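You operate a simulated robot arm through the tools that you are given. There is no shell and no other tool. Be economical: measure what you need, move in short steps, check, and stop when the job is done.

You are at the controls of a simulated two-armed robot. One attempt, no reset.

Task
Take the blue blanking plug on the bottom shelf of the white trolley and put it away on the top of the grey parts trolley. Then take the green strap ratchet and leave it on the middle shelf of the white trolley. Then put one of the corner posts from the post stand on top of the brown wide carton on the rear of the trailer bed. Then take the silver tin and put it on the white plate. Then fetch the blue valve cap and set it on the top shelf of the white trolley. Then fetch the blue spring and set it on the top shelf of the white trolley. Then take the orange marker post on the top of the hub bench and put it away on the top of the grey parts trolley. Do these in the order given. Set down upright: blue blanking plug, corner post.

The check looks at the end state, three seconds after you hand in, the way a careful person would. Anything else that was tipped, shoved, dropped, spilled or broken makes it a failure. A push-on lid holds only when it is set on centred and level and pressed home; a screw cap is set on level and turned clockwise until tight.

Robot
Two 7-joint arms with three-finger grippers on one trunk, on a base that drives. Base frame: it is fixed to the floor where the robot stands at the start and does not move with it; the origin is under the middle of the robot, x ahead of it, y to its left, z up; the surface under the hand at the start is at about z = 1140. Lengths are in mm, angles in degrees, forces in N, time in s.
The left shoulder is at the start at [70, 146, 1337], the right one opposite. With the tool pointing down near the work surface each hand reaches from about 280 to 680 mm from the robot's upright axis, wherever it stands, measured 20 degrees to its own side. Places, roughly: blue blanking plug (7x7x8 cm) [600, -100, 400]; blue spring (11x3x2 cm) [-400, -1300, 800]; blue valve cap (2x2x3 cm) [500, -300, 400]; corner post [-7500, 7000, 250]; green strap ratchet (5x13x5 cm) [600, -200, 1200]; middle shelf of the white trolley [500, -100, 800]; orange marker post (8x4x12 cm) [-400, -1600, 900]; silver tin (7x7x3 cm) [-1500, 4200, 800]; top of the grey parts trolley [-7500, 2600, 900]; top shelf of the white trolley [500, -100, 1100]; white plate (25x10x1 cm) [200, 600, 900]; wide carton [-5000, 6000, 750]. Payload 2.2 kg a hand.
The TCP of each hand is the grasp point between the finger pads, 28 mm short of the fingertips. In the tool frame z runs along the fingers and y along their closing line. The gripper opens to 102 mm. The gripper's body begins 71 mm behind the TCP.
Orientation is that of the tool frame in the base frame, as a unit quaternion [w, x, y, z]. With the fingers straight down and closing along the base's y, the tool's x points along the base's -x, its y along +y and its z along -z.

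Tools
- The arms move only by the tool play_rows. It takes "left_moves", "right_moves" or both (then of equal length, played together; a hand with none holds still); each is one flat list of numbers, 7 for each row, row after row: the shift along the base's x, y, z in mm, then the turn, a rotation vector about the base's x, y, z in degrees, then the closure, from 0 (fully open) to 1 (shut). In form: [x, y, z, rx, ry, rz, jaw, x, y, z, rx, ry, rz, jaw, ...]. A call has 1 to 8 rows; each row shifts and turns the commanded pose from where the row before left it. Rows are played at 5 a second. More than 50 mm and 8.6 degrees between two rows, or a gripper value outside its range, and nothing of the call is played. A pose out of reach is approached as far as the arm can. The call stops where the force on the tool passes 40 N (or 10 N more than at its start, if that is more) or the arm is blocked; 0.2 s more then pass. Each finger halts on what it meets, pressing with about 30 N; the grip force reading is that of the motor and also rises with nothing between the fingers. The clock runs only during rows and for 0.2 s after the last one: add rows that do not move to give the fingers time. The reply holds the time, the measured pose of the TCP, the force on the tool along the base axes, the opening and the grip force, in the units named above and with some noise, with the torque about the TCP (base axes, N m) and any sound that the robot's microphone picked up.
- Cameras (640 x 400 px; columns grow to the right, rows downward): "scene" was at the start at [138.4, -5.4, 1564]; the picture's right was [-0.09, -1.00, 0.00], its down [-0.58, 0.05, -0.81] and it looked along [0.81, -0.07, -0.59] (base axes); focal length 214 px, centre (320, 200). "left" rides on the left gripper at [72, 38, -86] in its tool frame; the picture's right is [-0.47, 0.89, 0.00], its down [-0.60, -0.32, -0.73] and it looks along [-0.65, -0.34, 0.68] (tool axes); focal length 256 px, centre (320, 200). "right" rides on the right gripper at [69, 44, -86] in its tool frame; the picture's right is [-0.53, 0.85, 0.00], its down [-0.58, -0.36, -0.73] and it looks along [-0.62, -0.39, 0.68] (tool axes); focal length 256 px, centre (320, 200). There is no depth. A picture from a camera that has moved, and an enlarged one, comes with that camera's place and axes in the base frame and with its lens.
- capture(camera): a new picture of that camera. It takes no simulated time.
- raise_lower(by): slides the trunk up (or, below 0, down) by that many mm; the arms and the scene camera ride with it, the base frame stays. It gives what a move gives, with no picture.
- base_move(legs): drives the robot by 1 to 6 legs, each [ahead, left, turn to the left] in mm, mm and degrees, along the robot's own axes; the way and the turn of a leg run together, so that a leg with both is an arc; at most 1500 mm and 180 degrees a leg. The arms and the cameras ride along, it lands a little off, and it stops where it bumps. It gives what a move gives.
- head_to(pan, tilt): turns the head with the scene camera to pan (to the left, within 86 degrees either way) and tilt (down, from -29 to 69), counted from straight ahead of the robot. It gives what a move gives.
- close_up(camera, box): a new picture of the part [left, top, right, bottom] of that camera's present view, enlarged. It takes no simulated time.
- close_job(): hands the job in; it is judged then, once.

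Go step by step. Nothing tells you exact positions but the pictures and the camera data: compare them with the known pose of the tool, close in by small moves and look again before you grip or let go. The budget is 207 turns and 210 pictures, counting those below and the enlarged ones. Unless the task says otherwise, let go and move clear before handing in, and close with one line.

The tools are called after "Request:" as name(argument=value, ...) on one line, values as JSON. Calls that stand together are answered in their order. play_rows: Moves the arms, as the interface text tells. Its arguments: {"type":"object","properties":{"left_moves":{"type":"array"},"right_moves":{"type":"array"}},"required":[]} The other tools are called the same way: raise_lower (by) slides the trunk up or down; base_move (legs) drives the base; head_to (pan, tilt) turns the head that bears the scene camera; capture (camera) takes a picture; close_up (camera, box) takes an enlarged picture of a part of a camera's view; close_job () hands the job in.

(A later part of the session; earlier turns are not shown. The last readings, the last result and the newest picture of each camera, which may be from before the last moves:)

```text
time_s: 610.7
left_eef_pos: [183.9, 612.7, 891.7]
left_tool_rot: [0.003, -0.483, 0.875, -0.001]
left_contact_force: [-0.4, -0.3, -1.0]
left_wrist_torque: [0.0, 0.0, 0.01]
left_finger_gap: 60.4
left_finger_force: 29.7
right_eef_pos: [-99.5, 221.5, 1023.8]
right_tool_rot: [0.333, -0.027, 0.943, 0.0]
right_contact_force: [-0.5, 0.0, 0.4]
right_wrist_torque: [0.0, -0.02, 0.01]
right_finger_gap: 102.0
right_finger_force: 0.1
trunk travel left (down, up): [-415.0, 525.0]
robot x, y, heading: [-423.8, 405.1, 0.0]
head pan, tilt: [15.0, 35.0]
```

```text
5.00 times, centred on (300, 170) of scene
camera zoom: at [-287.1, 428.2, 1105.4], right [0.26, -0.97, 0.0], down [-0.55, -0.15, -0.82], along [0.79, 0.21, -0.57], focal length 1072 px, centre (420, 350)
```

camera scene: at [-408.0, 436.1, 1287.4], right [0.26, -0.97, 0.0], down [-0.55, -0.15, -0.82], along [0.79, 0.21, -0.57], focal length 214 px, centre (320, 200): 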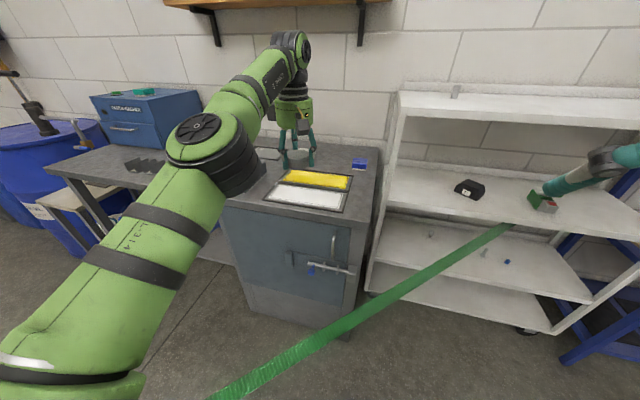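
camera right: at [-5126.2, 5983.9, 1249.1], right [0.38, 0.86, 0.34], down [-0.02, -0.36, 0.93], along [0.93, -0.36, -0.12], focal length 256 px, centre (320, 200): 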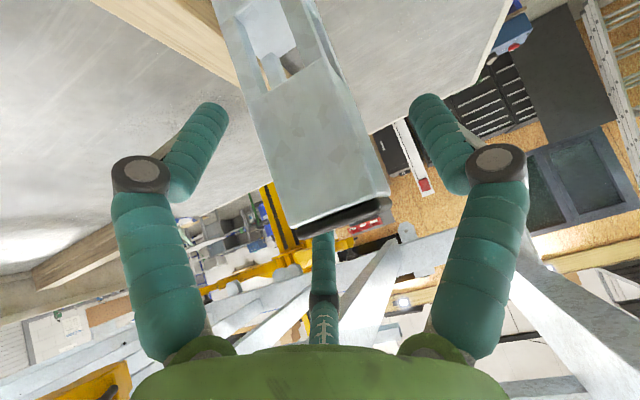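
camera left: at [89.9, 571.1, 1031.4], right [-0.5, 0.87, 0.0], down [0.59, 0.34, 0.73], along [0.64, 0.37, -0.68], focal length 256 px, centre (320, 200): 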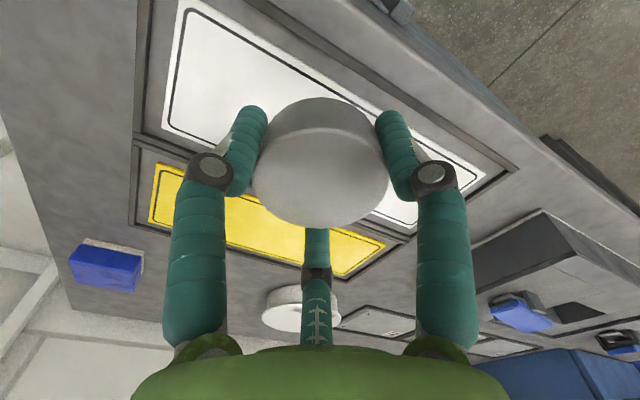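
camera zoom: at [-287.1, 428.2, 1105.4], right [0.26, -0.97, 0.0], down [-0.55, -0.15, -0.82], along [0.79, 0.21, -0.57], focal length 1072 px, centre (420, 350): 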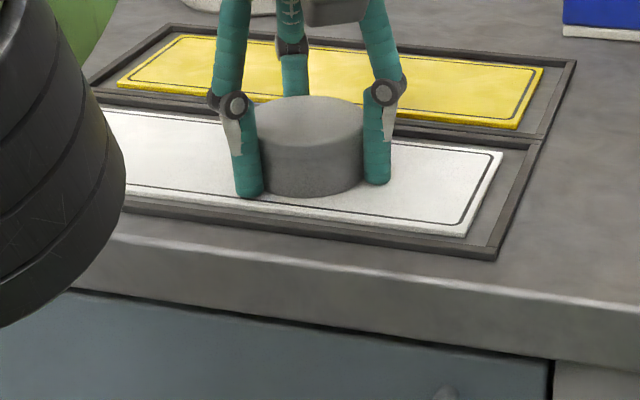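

Request:
raise_lower(by=-3)

Request:
raise_lower(by=-3)

Request:
raise_lower(by=-3)

```text
time_s: 611.2
left_eef_pos: [183.0, 612.1, 889.6]
left_tool_rot: [0.003, -0.483, 0.875, -0.002]
left_contact_force: [5.5, 2.7, 14.5]
left_wrist_torque: [-0.11, 0.23, 0.02]
left_finger_gap: 60.2
left_finger_force: 30.1
right_eef_pos: [-101.0, 222.1, 1021.2]
right_tool_rot: [0.333, -0.026, 0.942, 0.0]
right_contact_force: [0.4, -0.2, 0.0]
right_wrist_torque: [0.02, -0.04, 0.0]
right_finger_gap: 101.9
right_finger_force: 0.1
trunk travel left (down, up): [-412.0, 528.0]
robot x, y, heading: [-421.4, 402.2, -0.1]
head pan, tilt: [15.0, 35.0]
```

```text
time_s: 611.7
left_eef_pos: [182.2, 612.3, 889.9]
left_tool_rot: [0.006, -0.483, 0.876, -0.001]
left_contact_force: [10.4, 3.7, 30.8]
left_wrist_torque: [0.28, 0.09, -0.13]
left_finger_gap: 60.5
left_finger_force: 30.1
right_eef_pos: [-102.5, 221.9, 1018.4]
right_tool_rot: [0.334, -0.027, 0.942, 0.0]
right_contact_force: [0.1, -0.3, 0.4]
right_wrist_torque: [0.06, -0.02, 0.05]
right_finger_gap: 102.0
right_finger_force: 0.1
trunk travel left (down, up): [-409.0, 531.0]
robot x, y, heading: [-425.4, 406.5, 0.1]
head pan, tilt: [15.0, 35.0]
```

```text
time_s: 612.1
left_eef_pos: [181.5, 611.8, 889.7]
left_tool_rot: [0.007, -0.483, 0.876, -0.004]
left_contact_force: [-4.2, -1.1, 11.1]
left_wrist_torque: [0.09, 0.47, 0.11]
left_finger_gap: 59.9
left_finger_force: 29.5
right_eef_pos: [-102.5, 221.6, 1016.2]
right_tool_rot: [0.334, -0.027, 0.942, 0.0]
right_contact_force: [0.9, 0.1, -0.5]
right_wrist_torque: [0.01, -0.01, 0.02]
right_finger_gap: 102.0
right_finger_force: 0.0
trunk travel left (down, up): [-407.0, 533.0]
robot x, y, heading: [-422.8, 402.1, 0.2]
head pan, tilt: [15.0, 35.0]
stopped: the force on the tool passed its limit at 45 N (the readings are from after the stop); the commanded pose is now the measured one
```

Seated. I open the left fingers, then lift away.

Request:
play_rows(left_moves=[0, 0, 0, 0, 0, 0, 0.3, 0, 0, 0, 0, 0, 0, 0.1, 0, 0, 0, 0, 0, 0, 0, 0, 0, 15, 0, 0, 0, 0, 0, 0, 30, 0, 0, 0, 0, 0, 0, 40, 0, 0, 0, 0])

Request:
raise_lower(by=150)

Request:
close_up(camera="scene", box=[220, 130, 460, 290])

```text
time_s: 613.5
left_eef_pos: [151.5, 604.2, 946.1]
left_tool_rot: [0.008, -0.483, 0.876, -0.003]
left_contact_force: [-0.1, -0.4, 0.9]
left_wrist_torque: [-0.01, -0.1, -0.01]
left_finger_gap: 101.9
left_finger_force: 0.0
left hand out of reach, approached as far as the arm can: row 4, 5, 6
right_eef_pos: [-101.0, 222.4, 1016.3]
right_tool_rot: [0.334, -0.027, 0.942, 0.0]
right_contact_force: [0.3, 0.1, -0.1]
right_wrist_torque: [0.0, -0.02, -0.01]
right_finger_gap: 102.2
right_finger_force: 0.1
trunk travel left (down, up): [-407.0, 533.0]
robot x, y, heading: [-425.9, 400.8, 0.2]
head pan, tilt: [15.0, 35.0]
```

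```text
time_s: 615.3
left_eef_pos: [154.2, 605.8, 1093.9]
left_tool_rot: [0.007, -0.483, 0.875, -0.004]
left_contact_force: [0.4, 0.3, 0.3]
left_wrist_torque: [-0.01, 0.01, -0.04]
left_finger_gap: 102.0
left_finger_force: 0.1
right_eef_pos: [-98.7, 221.8, 1166.2]
right_tool_rot: [0.334, -0.027, 0.942, 0.001]
right_contact_force: [0.8, 0.0, 0.1]
right_wrist_torque: [-0.02, 0.0, -0.01]
right_finger_gap: 102.0
right_finger_force: 0.1
trunk travel left (down, up): [-557.0, 383.0]
robot x, y, heading: [-428.3, 403.5, 0.1]
head pan, tilt: [15.0, 35.0]
```

```text
2.50 times, centred on (340, 210) of scene
camera zoom: at [-286.9, 428.2, 1247.4], right [0.26, -0.97, 0.0], down [-0.55, -0.15, -0.82], along [0.79, 0.21, -0.57], focal length 536 px, centre (270, 175)
```

zoom: 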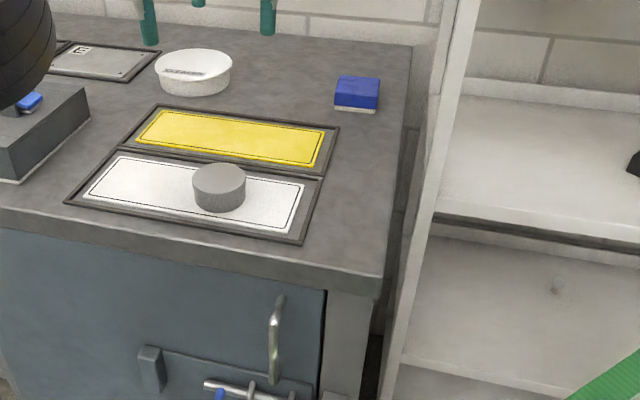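

Step 4 done: the tin is on the white plate. Next the valve cap on the bottom shelf: I back off, tuck the left hand, go to the trolley front and lower.

Request:
base_move(legs=[[-330, 0, 0], [0, -620, 0]])

Request:
play_rows(left_moves=[-46, 8, 0, 0, 0, 0, 0, -46, 8, 0, 0, 0, 0, 0, -46, 8, 0, 0, 0, 0, 0, -46, 8, 0, 0, 0, 0, 0, -46, 8, 0, 0, 0, 0, 0, -46, 8, 0, 0, 0, 0, 0], right_moves=[40, 15, -25, 0, 0, 0, 0, 40, 15, -25, 0, 0, 0, 0, 40, 15, -25, 0, 0, 0, 0, 40, 15, -25, 0, 0, 0, 0, 40, 15, -25, 0, 0, 0, 0, 10, 15, -25, 0, 0, 0, 0])

Request:
raise_lower(by=-400)

Request:
raise_lower(by=-50)

Request:
head_to(pan=0, tilt=25)

Request:
capture(camera="scene")

```text
time_s: 620.5
left_eef_pos: [-172.0, -14.3, 1093.7]
left_tool_rot: [0.007, -0.485, 0.875, -0.004]
left_contact_force: [-0.1, 0.1, -0.2]
left_wrist_torque: [0.01, -0.03, -0.02]
left_finger_gap: 101.9
left_finger_force: 0.1
right_eef_pos: [-425.5, -396.6, 1164.6]
right_tool_rot: [0.333, -0.028, 0.942, 0.0]
right_contact_force: [-0.2, -0.5, 0.6]
right_wrist_torque: [-0.01, -0.04, 0.01]
right_finger_gap: 102.0
right_finger_force: 0.0
trunk travel left (down, up): [-557.0, 383.0]
robot x, y, heading: [-750.3, -217.0, 0.3]
head pan, tilt: [15.0, 35.0]
```

```text
time_s: 621.9
left_eef_pos: [-451.2, 33.8, 1095.1]
left_tool_rot: [0.007, -0.484, 0.875, -0.004]
left_contact_force: [-0.3, 0.4, -0.1]
left_wrist_torque: [-0.08, -0.03, 0.0]
left_finger_gap: 101.7
left_finger_force: 0.1
right_eef_pos: [-214.4, -307.8, 1017.5]
right_tool_rot: [0.334, -0.029, 0.942, 0.0]
right_contact_force: [0.2, 0.2, 1.3]
right_wrist_torque: [-0.02, -0.01, 0.0]
right_finger_gap: 101.9
right_finger_force: 0.0
trunk travel left (down, up): [-557.0, 383.0]
robot x, y, heading: [-747.7, -216.0, 0.2]
head pan, tilt: [15.0, 35.0]
```

```text
time_s: 625.8
left_eef_pos: [-448.0, 33.4, 694.7]
left_tool_rot: [0.006, -0.484, 0.875, -0.003]
left_contact_force: [0.2, -0.2, 0.1]
left_wrist_torque: [0.01, -0.01, 0.03]
left_finger_gap: 102.1
left_finger_force: 0.0
right_eef_pos: [-213.8, -308.2, 617.3]
right_tool_rot: [0.334, -0.027, 0.942, 0.0]
right_contact_force: [-0.1, 0.0, 0.3]
right_wrist_torque: [-0.01, 0.0, 0.01]
right_finger_gap: 102.2
right_finger_force: 0.1
trunk travel left (down, up): [-157.0, 783.0]
robot x, y, heading: [-749.1, -216.3, 0.3]
head pan, tilt: [15.0, 35.0]
```

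```text
time_s: 626.7
left_eef_pos: [-449.0, 32.6, 644.7]
left_tool_rot: [0.006, -0.484, 0.875, -0.002]
left_contact_force: [-0.7, 0.2, 0.5]
left_wrist_torque: [0.02, 0.0, 0.01]
left_finger_gap: 102.0
left_finger_force: 0.0
right_eef_pos: [-214.8, -307.8, 566.7]
right_tool_rot: [0.333, -0.027, 0.943, 0.001]
right_contact_force: [-0.8, 0.0, -1.0]
right_wrist_torque: [0.0, 0.02, 0.02]
right_finger_gap: 102.0
right_finger_force: 0.0
trunk travel left (down, up): [-107.0, 833.0]
robot x, y, heading: [-747.1, -214.3, 0.3]
head pan, tilt: [15.0, 35.0]
```

```text
time_s: 627.4
left_eef_pos: [-449.3, 32.9, 646.3]
left_tool_rot: [0.007, -0.485, 0.875, -0.003]
left_contact_force: [0.4, 0.7, 0.0]
left_wrist_torque: [-0.02, 0.01, 0.02]
left_finger_gap: 101.9
left_finger_force: 0.1
right_eef_pos: [-214.1, -308.0, 565.6]
right_tool_rot: [0.333, -0.027, 0.943, -0.001]
right_contact_force: [-0.2, 0.5, 0.2]
right_wrist_torque: [-0.01, 0.01, -0.03]
right_finger_gap: 101.7
right_finger_force: 0.0
trunk travel left (down, up): [-107.0, 833.0]
robot x, y, heading: [-751.1, -215.2, 0.2]
head pan, tilt: [0.0, 25.0]
```

```text
48 pictures are left
camera scene: at [-605.5, -214.2, 813.2], right [0.0, -1.0, 0.0], down [-0.42, 0.0, -0.91], along [0.91, 0.0, -0.42], focal length 214 px, centre (320, 200)
```

scene: 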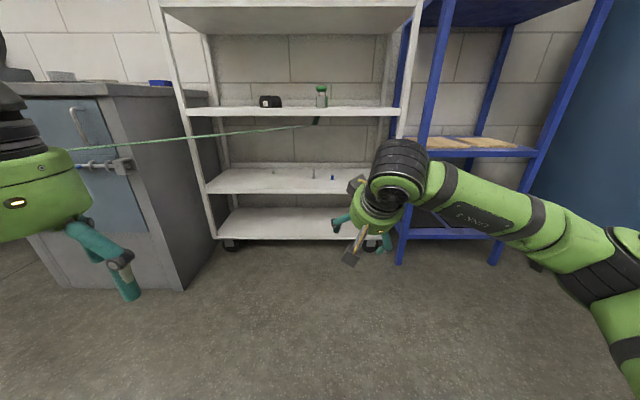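

I drive in to the trolley and look with the right camera.

Request:
base_move(legs=[[545, 0, 0]])

Request:
capture(camera="right")

Request:
capture(camera="scene")

```text
time_s: 630.6
left_eef_pos: [92.8, 35.8, 645.4]
left_tool_rot: [0.006, -0.486, 0.874, -0.003]
left_contact_force: [0.0, -0.2, 0.4]
left_wrist_torque: [0.0, -0.03, -0.01]
left_finger_gap: 102.0
left_finger_force: 0.1
right_eef_pos: [327.6, -305.1, 566.0]
right_tool_rot: [0.333, -0.029, 0.942, 0.001]
right_contact_force: [0.1, -0.5, 0.5]
right_wrist_torque: [0.01, -0.02, -0.02]
right_finger_gap: 102.0
right_finger_force: 0.0
trunk travel left (down, up): [-107.0, 833.0]
robot x, y, heading: [-203.1, -213.7, 0.3]
head pan, tilt: [0.0, 25.0]
```

```text
47 pictures are left
camera right: at [217.0, -266.0, 588.4], right [0.37, 0.87, 0.32], down [0.01, -0.35, 0.94], along [0.93, -0.34, -0.14], focal length 256 px, centre (320, 200)
```

right: 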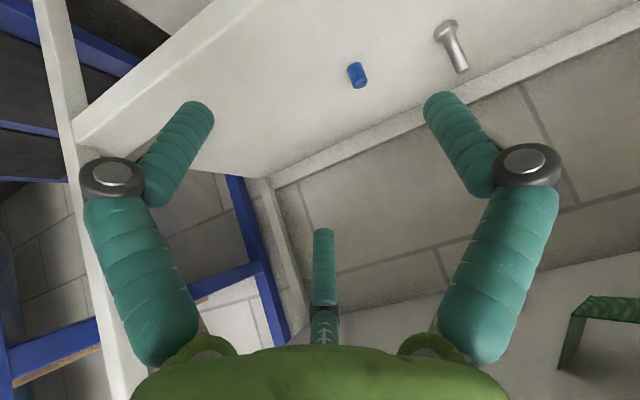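

```text
46 pictures are left
camera scene: at [-63.9, -211.2, 813.2], right [0.01, -1.0, 0.0], down [-0.42, 0.0, -0.91], along [0.91, 0.01, -0.42], focal length 214 px, centre (320, 200)
```

scene: 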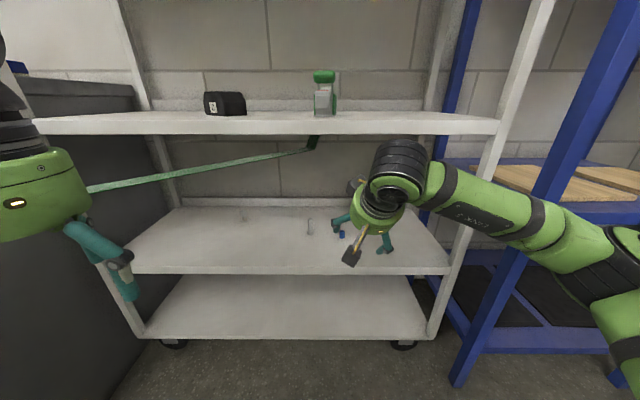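

Valve cap at about (490,-276). I partly close the fingers and approach along the finger axis.

Request:
play_rows(right_moves=[28, 9, -10, 0, 0, 0, 0.3, 28, 9, -10, 0, 0, 0, 0.5, 28, 9, -11, 0, 0, 0, 0.55, 24, 0, -28, 0, 0, 0, 0.55, 18, 0, -22, 0, 0, 0, 0.55])

Request:
capture(camera="right")

```text
time_s: 631.8
left_eef_pos: [91.8, 35.9, 646.7]
left_tool_rot: [0.007, -0.485, 0.874, -0.003]
left_contact_force: [0.9, -0.3, 0.1]
left_wrist_torque: [0.0, -0.01, 0.01]
left_finger_gap: 102.1
left_finger_force: 0.0
right_eef_pos: [453.1, -276.8, 484.9]
right_tool_rot: [0.333, -0.03, 0.942, 0.001]
right_contact_force: [-0.2, 0.3, 0.6]
right_wrist_torque: [-0.01, 0.02, 0.04]
right_finger_gap: 45.6
right_finger_force: 0.2
trunk travel left (down, up): [-107.0, 833.0]
robot x, y, heading: [-204.2, -216.4, 0.3]
head pan, tilt: [0.0, 25.0]
```

```text
45 pictures are left
camera right: at [343.3, -239.0, 506.7], right [0.37, 0.87, 0.32], down [0.01, -0.35, 0.94], along [0.93, -0.34, -0.14], focal length 256 px, centre (320, 200)
```

right: 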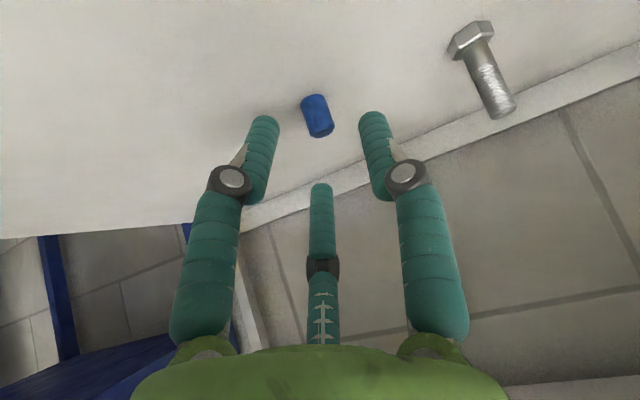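

Request:
play_rows(right_moves=[11, 0, -13, 0, 0, 0, 0.55, 11, 0, -12, 0, 0, 0, 0.58])

Request:
capture(camera="right")

```text
time_s: 632.4
left_eef_pos: [91.7, 37.0, 644.5]
left_tool_rot: [0.007, -0.486, 0.874, -0.003]
left_contact_force: [0.6, 0.1, 0.1]
left_wrist_torque: [-0.04, 0.02, 0.01]
left_finger_gap: 102.2
left_finger_force: 0.1
right_eef_pos: [476.1, -277.6, 461.5]
right_tool_rot: [0.332, -0.03, 0.943, 0.001]
right_contact_force: [-0.5, 0.3, 1.4]
right_wrist_torque: [0.02, 0.05, -0.07]
right_finger_gap: 43.1
right_finger_force: 0.1
trunk travel left (down, up): [-107.0, 833.0]
robot x, y, heading: [-207.7, -212.8, 0.2]
head pan, tilt: [0.0, 25.0]
```

```text
44 pictures are left
camera right: at [365.6, -239.4, 483.2], right [0.37, 0.87, 0.32], down [0.01, -0.35, 0.94], along [0.93, -0.34, -0.14], focal length 256 px, centre (320, 200)
```

right: 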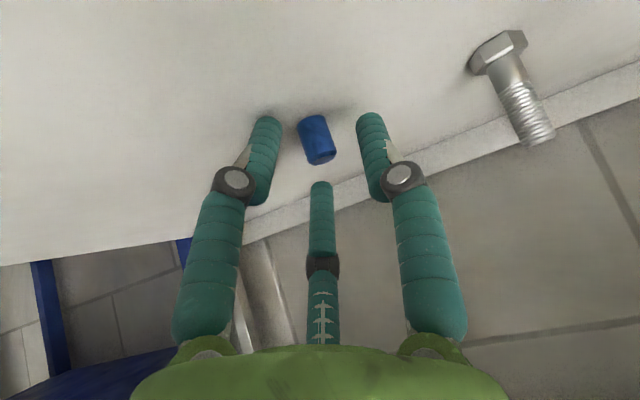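

The cap sits between the fingertips. Closing.

Request:
play_rows(right_moves=[0, 0, 0, 0, 0, 0, 0.7, 0, 0, 0, 0, 0, 0, 0.8, 0, 0, 0, 0, 0, 0, 1, 0, 0, 0, 0, 0, 0, 1, 0, 0, 0, 0, 0, 0, 1])

Request:
capture(camera="right")

```text
time_s: 633.6
left_eef_pos: [91.3, 35.7, 644.3]
left_tool_rot: [0.007, -0.486, 0.874, -0.003]
left_contact_force: [-0.1, 0.0, 0.7]
left_wrist_torque: [0.02, 0.01, -0.01]
left_finger_gap: 102.1
left_finger_force: 0.0
right_eef_pos: [476.9, -276.6, 461.0]
right_tool_rot: [0.334, -0.029, 0.942, 0.001]
right_contact_force: [-1.4, -1.0, 5.5]
right_wrist_torque: [0.01, -0.06, -0.04]
right_finger_gap: 1.8
right_finger_force: 29.7
trunk travel left (down, up): [-107.0, 833.0]
robot x, y, heading: [-209.6, -212.2, 0.4]
head pan, tilt: [0.0, 25.0]
```

```text
43 pictures are left
camera right: at [365.2, -239.2, 483.8], right [0.37, 0.87, 0.32], down [0.01, -0.35, 0.94], along [0.93, -0.34, -0.13], focal length 256 px, centre (320, 200)
```

right: 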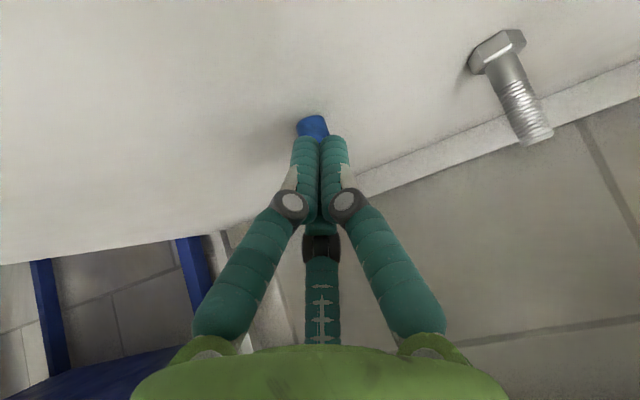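

The fingers closed just in front of the cap. I reopen, and go about 12 mm further in.

Request:
play_rows(right_moves=[0, 0, 3, 0, 0, 0, 0.7, 0, 0, 0, 0, 0, 0, 0.58, 0, 0, 0, 0, 0, 0, 0.55])

Request:
capture(camera="right")

```text
time_s: 634.4
left_eef_pos: [92.3, 37.1, 645.6]
left_tool_rot: [0.006, -0.485, 0.874, -0.003]
left_contact_force: [-0.4, 0.2, 0.5]
left_wrist_torque: [-0.04, -0.02, -0.02]
left_finger_gap: 101.7
left_finger_force: 0.2
right_eef_pos: [476.9, -277.6, 462.9]
right_tool_rot: [0.333, -0.029, 0.942, 0.001]
right_contact_force: [-0.1, -0.3, 0.5]
right_wrist_torque: [0.03, 0.0, -0.03]
right_finger_gap: 45.8
right_finger_force: 0.0
trunk travel left (down, up): [-107.0, 833.0]
robot x, y, heading: [-206.3, -213.6, 0.4]
head pan, tilt: [0.0, 25.0]
```

```text
42 pictures are left
camera right: at [365.5, -239.4, 485.8], right [0.37, 0.87, 0.32], down [0.01, -0.35, 0.94], along [0.93, -0.34, -0.14], focal length 256 px, centre (320, 200)
```

right: 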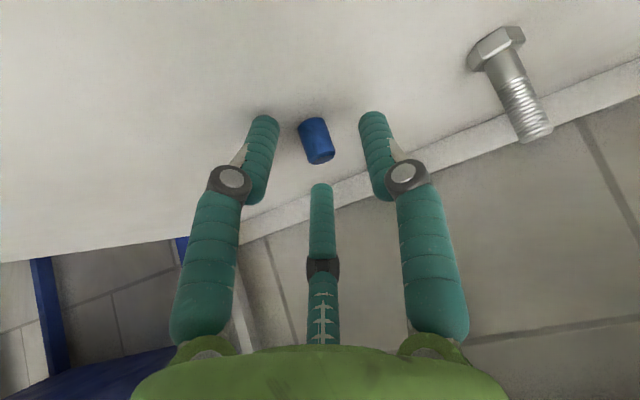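

Judging by its apparent size the cap is deeper and lower: about (519,-282), shelf z≈411. Moving in.

Request:
play_rows(right_moves=[13, -1.5, -4, 0, 0, 0, 0.6, 13, -1.5, -4, 0, 0, 0, 0.62])

Request:
capture(camera="right")

```text
time_s: 635.0
left_eef_pos: [91.2, 37.3, 646.8]
left_tool_rot: [0.008, -0.486, 0.874, -0.003]
left_contact_force: [0.8, -0.9, -0.3]
left_wrist_torque: [-0.03, 0.0, 0.02]
left_finger_gap: 101.9
left_finger_force: 0.1
right_eef_pos: [500.3, -279.3, 459.7]
right_tool_rot: [0.336, -0.03, 0.941, 0.003]
right_contact_force: [-11.9, 1.3, 12.9]
right_wrist_torque: [-0.17, 0.53, -0.22]
right_finger_gap: 39.7
right_finger_force: 0.3
trunk travel left (down, up): [-107.0, 833.0]
robot x, y, heading: [-205.0, -211.9, 0.4]
head pan, tilt: [0.0, 25.0]
```

```text
41 pictures are left
camera right: at [389.5, -240.8, 482.0], right [0.36, 0.87, 0.32], down [0.01, -0.35, 0.94], along [0.93, -0.34, -0.13], focal length 256 px, centre (320, 200)
```

right: 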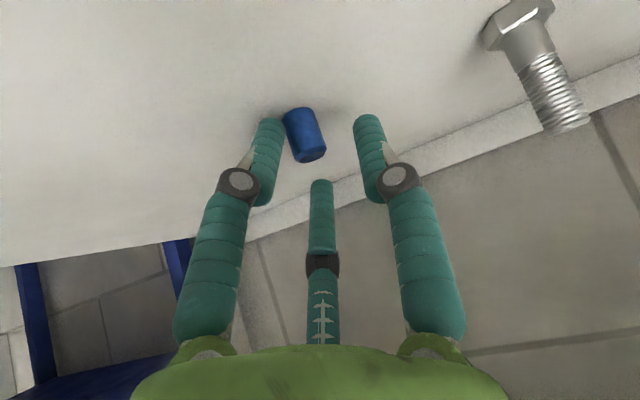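

Request:
play_rows(right_moves=[-6, -4, 1, 0, 0, 0, 0.62, 0, 0, 0, 0, 0, 0, 0.7, 0, 0, 0, 0, 0, 0, 0.78, 0, 0, 0, 0, 0, 0, 1, 0, 0, 0, 0, 0, 0, 1, 0, 0, 0, 0, 0, 0, 1])

Request:
capture(camera="right")

```text
time_s: 636.4
left_eef_pos: [91.6, 36.5, 645.6]
left_tool_rot: [0.007, -0.486, 0.874, -0.003]
left_contact_force: [1.1, -0.7, 0.6]
left_wrist_torque: [-0.03, 0.0, -0.02]
left_finger_gap: 101.8
left_finger_force: 0.1
right_eef_pos: [496.1, -284.9, 456.4]
right_tool_rot: [0.333, -0.029, 0.943, 0.001]
right_contact_force: [-0.3, 0.5, 0.7]
right_wrist_torque: [0.01, -0.01, -0.02]
right_finger_gap: 18.7
right_finger_force: 30.1
trunk travel left (down, up): [-107.0, 833.0]
robot x, y, heading: [-206.4, -214.0, 0.5]
head pan, tilt: [0.0, 25.0]
```

```text
40 pictures are left
camera right: at [384.9, -246.2, 478.7], right [0.37, 0.87, 0.32], down [0.01, -0.35, 0.94], along [0.93, -0.34, -0.14], focal length 256 px, centre (320, 200)
```

right: 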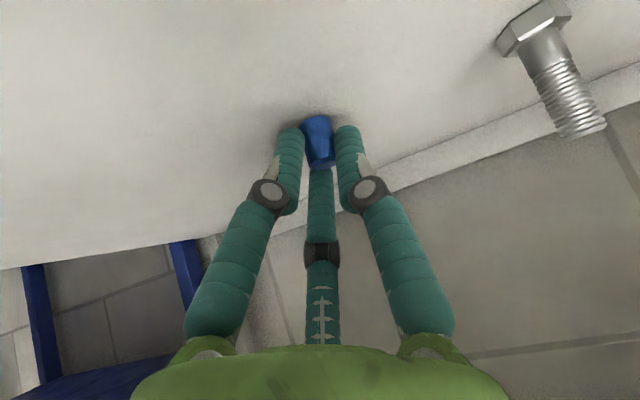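

The cap is gripped (18.7 mm). I lift and back out.

Request:
play_rows(right_moves=[0, 0, 15, 0, 0, 0, 1, 0, 0, 15, 0, 0, 0, 1, -10, 0, 10, 0, 0, 0, 1, -40, 0, 0, 0, 0, 0, 1, -40, 0, 0, 0, 0, 0, 1])

Request:
base_move(legs=[[-420, 0, 0]])

Request:
capture(camera="right")

```text
time_s: 637.6
left_eef_pos: [92.6, 36.1, 645.3]
left_tool_rot: [0.006, -0.486, 0.874, -0.003]
left_contact_force: [0.0, -0.4, -0.1]
left_wrist_torque: [0.0, 0.01, 0.0]
left_finger_gap: 101.8
left_finger_force: 0.1
right_eef_pos: [405.0, -284.8, 496.2]
right_tool_rot: [0.333, -0.029, 0.943, 0.001]
right_contact_force: [-0.6, -0.5, -0.1]
right_wrist_torque: [0.0, -0.02, -0.01]
right_finger_gap: 18.5
right_finger_force: 30.2
trunk travel left (down, up): [-107.0, 833.0]
robot x, y, heading: [-203.3, -214.9, 0.0]
head pan, tilt: [0.0, 25.0]
```

```text
time_s: 640.2
left_eef_pos: [-327.5, 34.1, 644.9]
left_tool_rot: [0.006, -0.487, 0.873, -0.003]
left_contact_force: [0.5, 0.1, -1.0]
left_wrist_torque: [-0.02, -0.01, 0.01]
left_finger_gap: 101.7
left_finger_force: 0.1
right_eef_pos: [-14.1, -284.4, 495.5]
right_tool_rot: [0.334, -0.031, 0.942, 0.002]
right_contact_force: [-0.1, 0.6, 0.2]
right_wrist_torque: [-0.02, -0.01, -0.02]
right_finger_gap: 18.2
right_finger_force: 30.0
trunk travel left (down, up): [-107.0, 833.0]
robot x, y, heading: [-627.8, -216.8, 0.5]
head pan, tilt: [0.0, 25.0]
```

```text
39 pictures are left
camera right: at [-125.5, -247.4, 518.3], right [0.37, 0.87, 0.32], down [0.01, -0.35, 0.94], along [0.93, -0.34, -0.14], focal length 256 px, centre (320, 200)
```

right: 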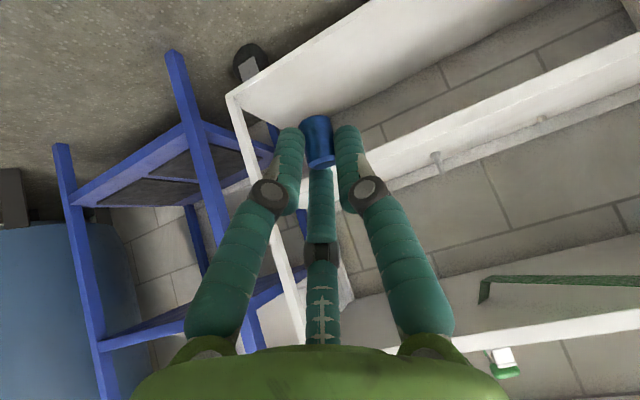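

The cap is held. I raise the trunk to above the top shelf and drive in.

Request:
raise_lower(by=400)

Request:
raise_lower(by=335)

Request:
base_move(legs=[[0, 60, 0], [465, 0, 0]])

Request:
head_to(pan=-5, tilt=30)

Request:
capture(camera="scene")

```text
time_s: 644.0
left_eef_pos: [-328.4, 34.9, 1045.7]
left_tool_rot: [0.007, -0.487, 0.873, -0.003]
left_contact_force: [0.3, 0.2, -0.4]
left_wrist_torque: [0.0, 0.02, 0.02]
left_finger_gap: 102.1
left_finger_force: 0.1
right_eef_pos: [-14.7, -284.8, 894.1]
right_tool_rot: [0.332, -0.03, 0.943, 0.002]
right_contact_force: [-0.5, 0.2, 0.5]
right_wrist_torque: [-0.01, -0.01, 0.01]
right_finger_gap: 18.2
right_finger_force: 30.0
trunk travel left (down, up): [-507.0, 433.0]
robot x, y, heading: [-626.5, -219.0, 0.5]
head pan, tilt: [0.0, 25.0]
```

```text
time_s: 647.3
left_eef_pos: [-328.2, 32.9, 1380.5]
left_tool_rot: [0.007, -0.487, 0.873, -0.003]
left_contact_force: [0.0, 0.0, -0.3]
left_wrist_torque: [-0.03, 0.0, 0.03]
left_finger_gap: 102.0
left_finger_force: 0.0
right_eef_pos: [-14.8, -286.1, 1229.5]
right_tool_rot: [0.334, -0.031, 0.942, 0.002]
right_contact_force: [0.0, -0.5, -0.5]
right_wrist_torque: [0.0, 0.0, -0.02]
right_finger_gap: 18.1
right_finger_force: 29.9
trunk travel left (down, up): [-842.0, 98.0]
robot x, y, heading: [-628.0, -217.4, 0.5]
head pan, tilt: [0.0, 25.0]
```

```text
time_s: 650.6
left_eef_pos: [128.2, 99.8, 1381.4]
left_tool_rot: [0.009, -0.486, 0.874, -0.004]
left_contact_force: [-0.4, -0.9, -0.7]
left_wrist_torque: [0.0, -0.04, 0.03]
left_finger_gap: 102.0
left_finger_force: 0.1
right_eef_pos: [441.0, -220.8, 1231.9]
right_tool_rot: [0.334, -0.029, 0.942, 0.0]
right_contact_force: [0.2, -0.4, -0.2]
right_wrist_torque: [-0.03, -0.01, -0.01]
right_finger_gap: 18.2
right_finger_force: 30.1
trunk travel left (down, up): [-842.0, 98.0]
robot x, y, heading: [-170.2, -151.3, 0.4]
head pan, tilt: [0.0, 25.0]
```

```text
time_s: 651.3
left_eef_pos: [128.6, 97.8, 1381.0]
left_tool_rot: [0.007, -0.486, 0.874, -0.003]
left_contact_force: [-0.5, -0.1, -0.4]
left_wrist_torque: [0.03, -0.02, -0.01]
left_finger_gap: 102.2
left_finger_force: 0.1
right_eef_pos: [442.5, -220.9, 1230.3]
right_tool_rot: [0.333, -0.031, 0.942, 0.001]
right_contact_force: [-0.9, 0.6, -0.3]
right_wrist_torque: [0.0, -0.01, 0.0]
right_finger_gap: 18.3
right_finger_force: 30.0
trunk travel left (down, up): [-842.0, 98.0]
robot x, y, heading: [-169.3, -154.8, 0.4]
head pan, tilt: [-5.0, 30.0]
```

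```text
38 pictures are left
camera scene: at [-29.0, -157.9, 1540.3], right [-0.08, -1.0, 0.0], down [-0.5, 0.04, -0.87], along [0.86, -0.07, -0.5], focal length 214 px, centre (320, 200)
```

scene: 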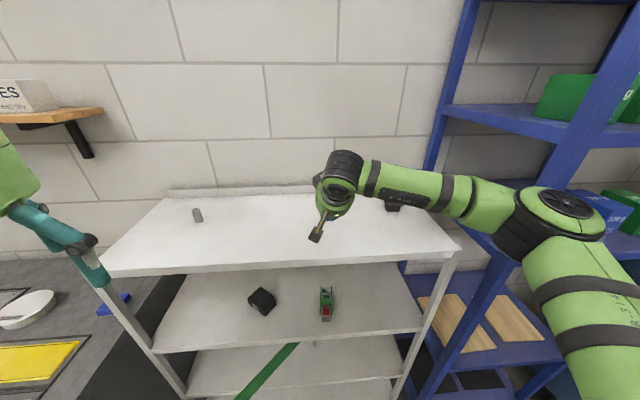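

The spot is free. I lower the cap onto the top shelf by feel.

Request:
raise_lower(by=-40)

Request:
raise_lower(by=-4)

Request:
raise_lower(by=-4)

Request:
capture(camera="right")

```text
time_s: 652.1
left_eef_pos: [128.4, 99.0, 1340.7]
left_tool_rot: [0.007, -0.486, 0.874, -0.003]
left_contact_force: [0.9, -0.1, 0.4]
left_wrist_torque: [0.0, -0.02, -0.03]
left_finger_gap: 102.1
left_finger_force: 0.0
right_eef_pos: [442.0, -221.3, 1191.3]
right_tool_rot: [0.333, -0.03, 0.942, 0.001]
right_contact_force: [-0.6, -0.3, 0.1]
right_wrist_torque: [0.0, -0.01, 0.02]
right_finger_gap: 18.4
right_finger_force: 30.4
trunk travel left (down, up): [-802.0, 138.0]
robot x, y, heading: [-167.2, -155.9, 0.4]
head pan, tilt: [-5.0, 30.0]
```

```text
time_s: 652.6
left_eef_pos: [129.1, 98.4, 1336.8]
left_tool_rot: [0.007, -0.487, 0.873, -0.003]
left_contact_force: [0.7, -0.5, 0.7]
left_wrist_torque: [-0.01, 0.02, -0.01]
left_finger_gap: 102.2
left_finger_force: 0.1
right_eef_pos: [442.7, -221.4, 1186.3]
right_tool_rot: [0.333, -0.03, 0.942, 0.001]
right_contact_force: [-0.1, -1.0, 0.4]
right_wrist_torque: [0.01, 0.05, -0.03]
right_finger_gap: 18.3
right_finger_force: 29.6
trunk travel left (down, up): [-798.0, 142.0]
robot x, y, heading: [-166.6, -155.2, 0.3]
head pan, tilt: [-5.0, 30.0]
```

```text
time_s: 653.2
left_eef_pos: [129.1, 99.1, 1332.3]
left_tool_rot: [0.007, -0.486, 0.874, -0.004]
left_contact_force: [-0.3, 0.0, 0.0]
left_wrist_torque: [-0.04, 0.02, 0.03]
left_finger_gap: 102.1
left_finger_force: 0.1
right_eef_pos: [443.6, -221.2, 1183.3]
right_tool_rot: [0.333, -0.03, 0.942, 0.001]
right_contact_force: [0.3, -0.4, -0.4]
right_wrist_torque: [0.0, 0.0, -0.02]
right_finger_gap: 18.3
right_finger_force: 29.6
trunk travel left (down, up): [-794.0, 146.0]
robot x, y, heading: [-171.1, -152.5, 0.6]
head pan, tilt: [-5.0, 30.0]
```

```text
37 pictures are left
camera right: at [332.2, -183.4, 1205.1], right [0.37, 0.87, 0.32], down [0.01, -0.35, 0.94], along [0.93, -0.34, -0.14], focal length 256 px, centre (320, 200)
```

right: 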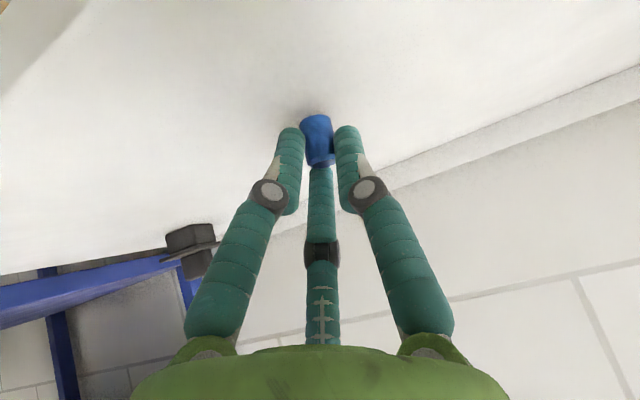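

Request:
raise_lower(by=-3)

Request:
raise_lower(by=-3)

Request:
raise_lower(by=-3)

```text
time_s: 653.7
left_eef_pos: [128.6, 97.5, 1330.0]
left_tool_rot: [0.006, -0.487, 0.873, -0.003]
left_contact_force: [-0.4, -0.4, -0.3]
left_wrist_torque: [-0.03, -0.01, 0.0]
left_finger_gap: 102.2
left_finger_force: 0.1
right_eef_pos: [441.6, -221.4, 1179.8]
right_tool_rot: [0.334, -0.03, 0.942, 0.001]
right_contact_force: [1.1, -0.1, 0.0]
right_wrist_torque: [-0.03, 0.04, -0.01]
right_finger_gap: 18.2
right_finger_force: 30.1
trunk travel left (down, up): [-791.0, 149.0]
robot x, y, heading: [-171.2, -154.4, 0.5]
head pan, tilt: [-5.0, 30.0]
```

```text
time_s: 654.2
left_eef_pos: [129.5, 97.1, 1326.2]
left_tool_rot: [0.007, -0.486, 0.874, -0.004]
left_contact_force: [-0.8, 0.0, 0.1]
left_wrist_torque: [0.01, -0.02, -0.01]
left_finger_gap: 101.9
left_finger_force: 0.0
right_eef_pos: [442.8, -220.6, 1176.4]
right_tool_rot: [0.333, -0.029, 0.942, 0.001]
right_contact_force: [-0.4, -0.1, 0.2]
right_wrist_torque: [-0.01, 0.0, -0.02]
right_finger_gap: 18.3
right_finger_force: 29.9
trunk travel left (down, up): [-788.0, 152.0]
robot x, y, heading: [-166.3, -153.0, 0.5]
head pan, tilt: [-5.0, 30.0]
```

```text
time_s: 654.7
left_eef_pos: [128.4, 98.2, 1324.1]
left_tool_rot: [0.007, -0.487, 0.874, -0.004]
left_contact_force: [0.6, 0.1, 0.0]
left_wrist_torque: [-0.01, 0.01, 0.0]
left_finger_gap: 101.8
left_finger_force: 0.1
right_eef_pos: [442.5, -221.9, 1175.9]
right_tool_rot: [0.335, -0.03, 0.942, 0.002]
right_contact_force: [2.1, -0.6, 7.9]
right_wrist_torque: [-0.06, -0.13, 0.0]
right_finger_gap: 18.0
right_finger_force: 30.1
trunk travel left (down, up): [-785.0, 155.0]
robot x, y, heading: [-171.2, -152.4, 0.8]
head pan, tilt: [-5.0, 30.0]
```

Contact. I open slightly and withdraw along the finger axis.

Request:
play_rows(right_moves=[0, 0, 0, 0, 0, 0, 0.72, 0, 0, 0, 0, 0, 0, 0.68, -6, 0, 8, 0, 0, 0, 0.66, -16, 0, 20, 0, 0, 0, 0.6, -25, 0, 31, 0, 0, 0, 0.4, -25, 0, 25, 0, 0, 0, 0.2])

Request:
capture(camera="right")

```text
time_s: 656.1
left_eef_pos: [129.3, 97.5, 1323.8]
left_tool_rot: [0.007, -0.487, 0.874, -0.004]
left_contact_force: [-0.9, -0.3, -0.3]
left_wrist_torque: [0.01, -0.04, 0.03]
left_finger_gap: 101.8
left_finger_force: 0.1
right_eef_pos: [367.2, -219.0, 1258.1]
right_tool_rot: [0.333, -0.03, 0.942, 0.001]
right_contact_force: [-1.3, 0.7, 0.6]
right_wrist_torque: [-0.04, 0.0, -0.01]
right_finger_gap: 81.7
right_finger_force: 0.2
trunk travel left (down, up): [-785.0, 155.0]
robot x, y, heading: [-173.1, -151.6, 0.6]
head pan, tilt: [-5.0, 30.0]
```

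```text
36 pictures are left
camera right: at [258.0, -181.9, 1280.1], right [0.37, 0.87, 0.32], down [0.01, -0.35, 0.94], along [0.93, -0.34, -0.14], focal length 256 px, centre (320, 200)
```

right: 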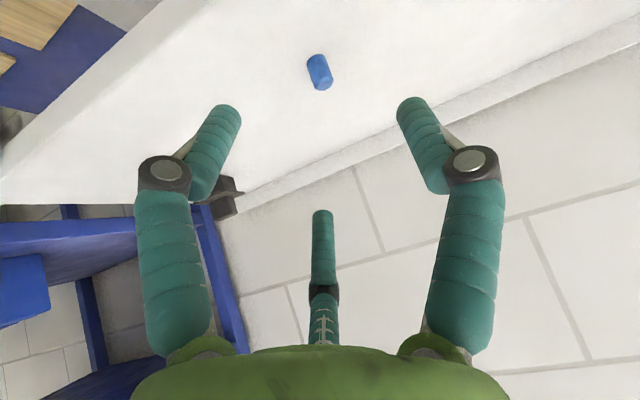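

Step 5 done: the cap stands on the top shelf. For the spring I back off, turn right toward the hub bench and look.

Request:
base_move(legs=[[-330, 0, 0], [0, 0, -90]])

Request:
head_to(pan=5, tilt=35)

Request:
capture(camera="scene")

```text
time_s: 662.1
left_eef_pos: [-240.7, -447.7, 1324.1]
left_tool_rot: [0.003, 0.26, 0.966, -0.007]
left_contact_force: [0.1, 1.2, 0.6]
left_wrist_torque: [0.03, 0.0, -0.06]
left_finger_gap: 101.9
left_finger_force: 0.2
right_eef_pos: [-550.1, -697.6, 1257.2]
right_tool_rot: [0.24, 0.635, 0.697, -0.231]
right_contact_force: [0.4, -0.2, -0.3]
right_wrist_torque: [-0.02, -0.05, 0.01]
right_finger_gap: 81.4
right_finger_force: 0.1
trunk travel left (down, up): [-785.0, 155.0]
robot x, y, heading: [-501.0, -157.7, -88.0]
head pan, tilt: [-5.0, 30.0]
```

```text
time_s: 662.8
left_eef_pos: [-241.0, -448.4, 1323.3]
left_tool_rot: [0.002, 0.26, 0.966, -0.007]
left_contact_force: [0.4, -0.4, 0.6]
left_wrist_torque: [-0.04, -0.01, -0.03]
left_finger_gap: 102.0
left_finger_force: 0.1
right_eef_pos: [-550.7, -698.5, 1257.2]
right_tool_rot: [0.24, 0.635, 0.697, -0.231]
right_contact_force: [-0.2, -0.5, -0.2]
right_wrist_torque: [0.01, 0.02, 0.01]
right_finger_gap: 81.8
right_finger_force: 0.1
trunk travel left (down, up): [-785.0, 155.0]
robot x, y, heading: [-501.7, -158.9, -88.1]
head pan, tilt: [5.0, 35.0]
```

```text
35 pictures are left
camera scene: at [-486.7, -291.2, 1475.5], right [-0.99, -0.12, 0.0], down [-0.07, 0.57, -0.82], along [0.1, -0.81, -0.57], focal length 214 px, centre (320, 200)
```

scene: 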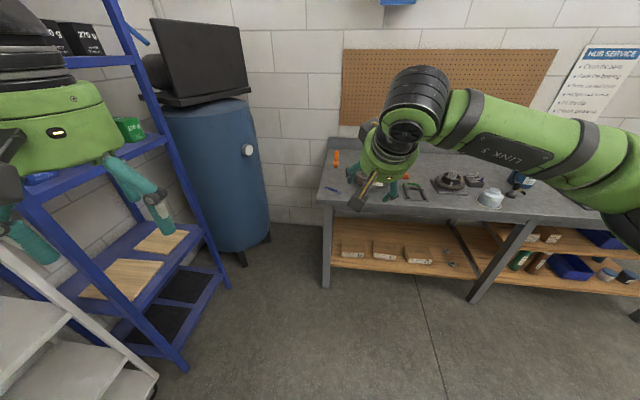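

Request:
close_up(camera="scene", box=[305, 135, 425, 215])

```text
5.00 times, centred on (365, 175) of scene
camera zoom: at [-486.7, -291.2, 1475.5], right [-0.99, -0.12, 0.0], down [-0.07, 0.57, -0.82], along [0.1, -0.81, -0.57], focal length 1072 px, centre (95, 325)
```

zoom: 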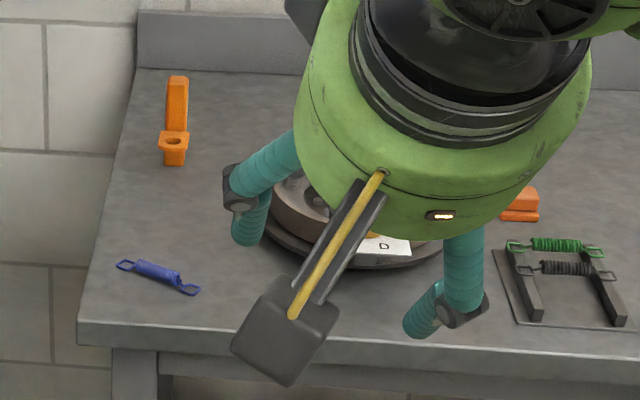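

Spring: centre ≈(-430,-1341), axis about 155°, bench top z≈800, front edge y≈-1224. Marker post: ≈(-430,-1665), about 124 mm tall. I move in and turn the right hand straight down.

Request:
base_move(legs=[[560, 130, -2]])

Request:
play_rows(right_moves=[0, 0, 0, 7.8, 0, 0, 0.1, 0, 0, 0, 7.8, 0, 0, 0, 0, 0, 0, 7.8, 0, 0, 0, 0, 0, 0, 7.8, 0, 0, 0, 0, 0, 0, 7.8, 0, 0, 0, 0, 0, 0, 0, 0, 7, 0])

Request:
raise_lower(by=-235)

Request:
capture(camera="right")

```text
time_s: 666.0
left_eef_pos: [-110.2, -1010.2, 1323.4]
left_tool_rot: [0.003, 0.277, 0.961, -0.007]
left_contact_force: [0.2, -0.4, -0.3]
left_wrist_torque: [0.0, -0.01, -0.03]
left_finger_gap: 102.0
left_finger_force: 0.1
right_eef_pos: [-431.0, -1248.7, 1257.8]
right_tool_rot: [0.235, 0.648, 0.685, -0.236]
right_contact_force: [-0.3, 0.4, 0.2]
right_wrist_torque: [0.03, -0.01, 0.0]
right_finger_gap: 81.4
right_finger_force: 0.1
trunk travel left (down, up): [-785.0, 155.0]
robot x, y, heading: [-359.6, -710.8, -90.0]
head pan, tilt: [5.0, 35.0]
```

```text
time_s: 667.5
left_eef_pos: [-111.8, -1011.2, 1323.1]
left_tool_rot: [0.002, 0.278, 0.961, -0.007]
left_contact_force: [0.0, 0.0, -0.4]
left_wrist_torque: [0.02, 0.01, 0.01]
left_finger_gap: 102.0
left_finger_force: 0.1
right_eef_pos: [-430.8, -1250.6, 1256.2]
right_tool_rot: [0.005, 0.643, 0.765, 0.008]
right_contact_force: [-0.1, -0.7, 0.7]
right_wrist_torque: [0.02, 0.01, 0.02]
right_finger_gap: 101.7
right_finger_force: 0.0
trunk travel left (down, up): [-785.0, 155.0]
robot x, y, heading: [-363.9, -711.3, -90.0]
head pan, tilt: [5.0, 35.0]
```

```text
time_s: 669.9
left_eef_pos: [-111.0, -1010.7, 1087.6]
left_tool_rot: [0.003, 0.278, 0.961, -0.008]
left_contact_force: [0.4, 0.7, -0.3]
left_wrist_torque: [-0.03, 0.0, 0.04]
left_finger_gap: 102.1
left_finger_force: 0.1
right_eef_pos: [-430.2, -1249.8, 1022.5]
right_tool_rot: [0.007, 0.643, 0.765, 0.007]
right_contact_force: [0.8, 0.1, 0.2]
right_wrist_torque: [-0.01, 0.0, 0.02]
right_finger_gap: 102.2
right_finger_force: 0.1
trunk travel left (down, up): [-550.0, 390.0]
robot x, y, heading: [-361.4, -714.4, -90.0]
head pan, tilt: [5.0, 35.0]
```

```text
33 pictures are left
camera right: at [-401.6, -1174.6, 1108.7], right [0.92, -0.38, 0.02], down [-0.27, -0.63, 0.72], along [-0.27, -0.67, -0.69], focal length 256 px, centre (320, 200)
```

right: 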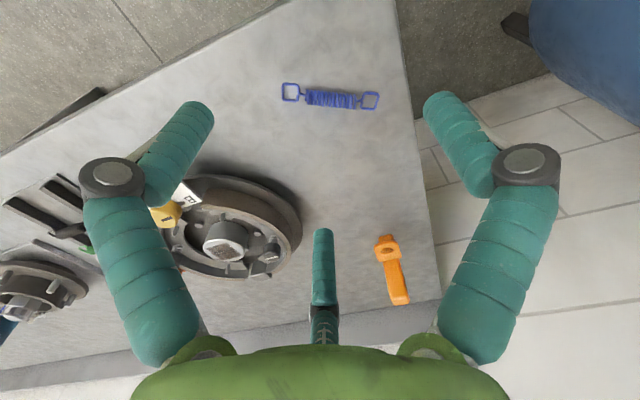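

Request:
play_rows(right_moves=[-2, -17, -30, 0, 0, -7, 0.2, -2, -17, -45, 0, 0, 0, 0.4, -2, -17, -45, 0, 0, 0, 0.4])

Request:
capture(camera="right")

```text
time_s: 670.7
left_eef_pos: [-111.6, -1011.6, 1087.6]
left_tool_rot: [0.003, 0.277, 0.961, -0.006]
left_contact_force: [0.1, -0.2, -0.4]
left_wrist_torque: [0.02, 0.01, -0.02]
left_finger_gap: 102.2
left_finger_force: 0.0
right_eef_pos: [-437.4, -1302.6, 900.9]
right_tool_rot: [0.006, 0.689, 0.725, 0.007]
right_contact_force: [-0.6, 0.2, 0.2]
right_wrist_torque: [0.02, -0.02, -0.01]
right_finger_gap: 61.3
right_finger_force: 0.1
trunk travel left (down, up): [-550.0, 390.0]
robot x, y, heading: [-355.8, -708.5, -89.8]
head pan, tilt: [5.0, 35.0]
```

```text
32 pictures are left
camera right: at [-399.2, -1231.5, 986.8], right [0.87, -0.49, 0.01], down [-0.35, -0.6, 0.72], along [-0.35, -0.64, -0.69], focal length 256 px, centre (320, 200)
```

right: 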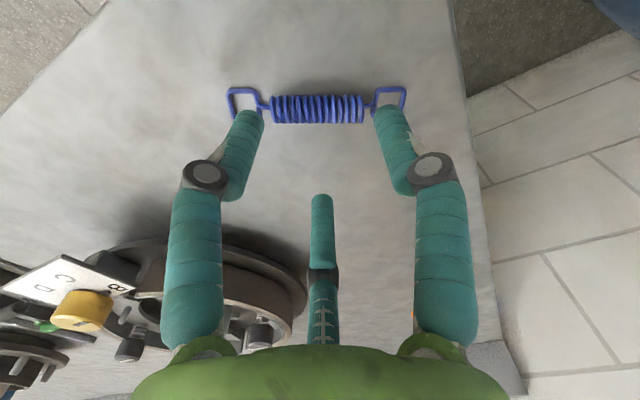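

The spring lies right under the hand and square to it. I lower and feel for the bench.

Request:
play_rows(right_moves=[0, 0, -22, 0, 0, 0, 0.4, 0, 0, -20, 0, 0, 0, 0.4, 0, 0, -6, 0, 0, 0, 0.4])

Request:
capture(camera="right")

```text
time_s: 671.5
left_eef_pos: [-111.6, -1005.1, 1090.1]
left_tool_rot: [0.003, 0.278, 0.961, -0.011]
left_contact_force: [0.6, 0.3, 0.3]
left_wrist_torque: [0.03, 0.0, 0.01]
left_finger_gap: 102.2
left_finger_force: 0.0
right_eef_pos: [-438.7, -1299.8, 862.6]
right_tool_rot: [0.012, 0.69, 0.723, 0.002]
right_contact_force: [-6.2, 1.1, 36.6]
right_wrist_torque: [-1.39, 1.27, -0.12]
right_finger_gap: 76.9
right_finger_force: 20.3
trunk travel left (down, up): [-550.0, 390.0]
robot x, y, heading: [-361.0, -713.0, -89.9]
head pan, tilt: [5.0, 35.0]
```

```text
31 pictures are left
camera right: at [-400.1, -1226.4, 947.9], right [0.87, -0.49, 0.02], down [-0.35, -0.58, 0.73], along [-0.35, -0.65, -0.68], focal length 256 px, centre (320, 200)
```

right: 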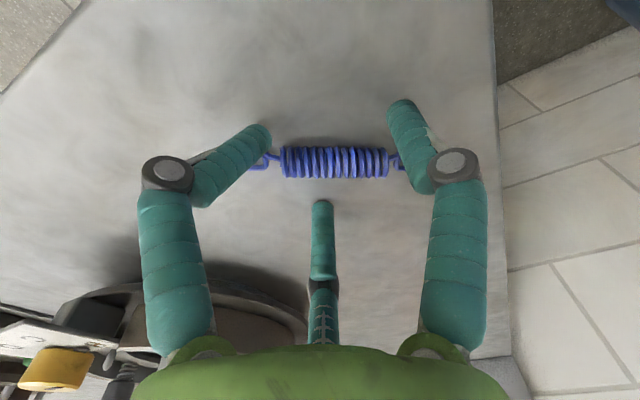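

I'm on the bench surface. I raise 5 mm and close on the coil.

Request:
play_rows(right_moves=[0, 0, 5, 0, 0, 0, 0.4, 0, 0, 0, 0, 0, 0, 0.4])

Request:
play_rows(right_moves=[0, 0, 0, 0, 0, 0, 0.6, 0, 0, 0, 0, 0, 0, 0.75, 0, 0, 0, 0, 0, 0, 1, 0, 0, 0, 0, 0, 0, 1, 0, 0, 0, 0, 0, 0, 1])

Request:
capture(camera="right")

```text
time_s: 672.1
left_eef_pos: [-112.1, -1008.5, 1090.0]
left_tool_rot: [0.004, 0.277, 0.961, -0.01]
left_contact_force: [0.0, 0.5, 0.0]
left_wrist_torque: [-0.05, 0.04, 0.02]
left_finger_gap: 102.1
left_finger_force: 0.0
right_eef_pos: [-438.5, -1299.7, 863.1]
right_tool_rot: [0.009, 0.689, 0.724, 0.004]
right_contact_force: [-8.0, -0.6, 26.4]
right_wrist_torque: [-0.91, 0.75, -0.55]
right_finger_gap: 73.5
right_finger_force: 7.5
trunk travel left (down, up): [-550.0, 390.0]
robot x, y, heading: [-361.8, -712.4, -90.1]
head pan, tilt: [5.0, 35.0]
```

```text
time_s: 672.6
left_eef_pos: [-111.0, -1009.3, 1089.6]
left_tool_rot: [0.003, 0.277, 0.961, -0.008]
left_contact_force: [0.1, -0.7, 0.6]
left_wrist_torque: [0.04, 0.03, -0.02]
left_finger_gap: 102.0
left_finger_force: 0.1
right_eef_pos: [-439.3, -1302.9, 867.8]
right_tool_rot: [0.013, 0.69, 0.723, -0.001]
right_contact_force: [-3.0, 2.1, 14.2]
right_wrist_torque: [0.19, 0.33, -0.02]
right_finger_gap: 35.5
right_finger_force: 5.2
trunk travel left (down, up): [-550.0, 390.0]
robot x, y, heading: [-358.9, -714.2, -90.2]
head pan, tilt: [5.0, 35.0]
stopped in row 2 (right hand): the force on the tool passed its limit at 47 N (the readings are from after the stop); the commanded pose is now the measured one
```

```text
30 pictures are left
camera right: at [-400.1, -1231.2, 952.6], right [0.87, -0.49, 0.03], down [-0.35, -0.58, 0.74], along [-0.35, -0.65, -0.68], focal length 256 px, centre (320, 200)
```

right: 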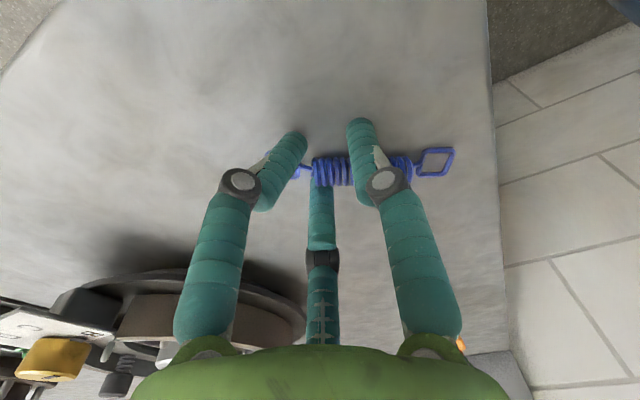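

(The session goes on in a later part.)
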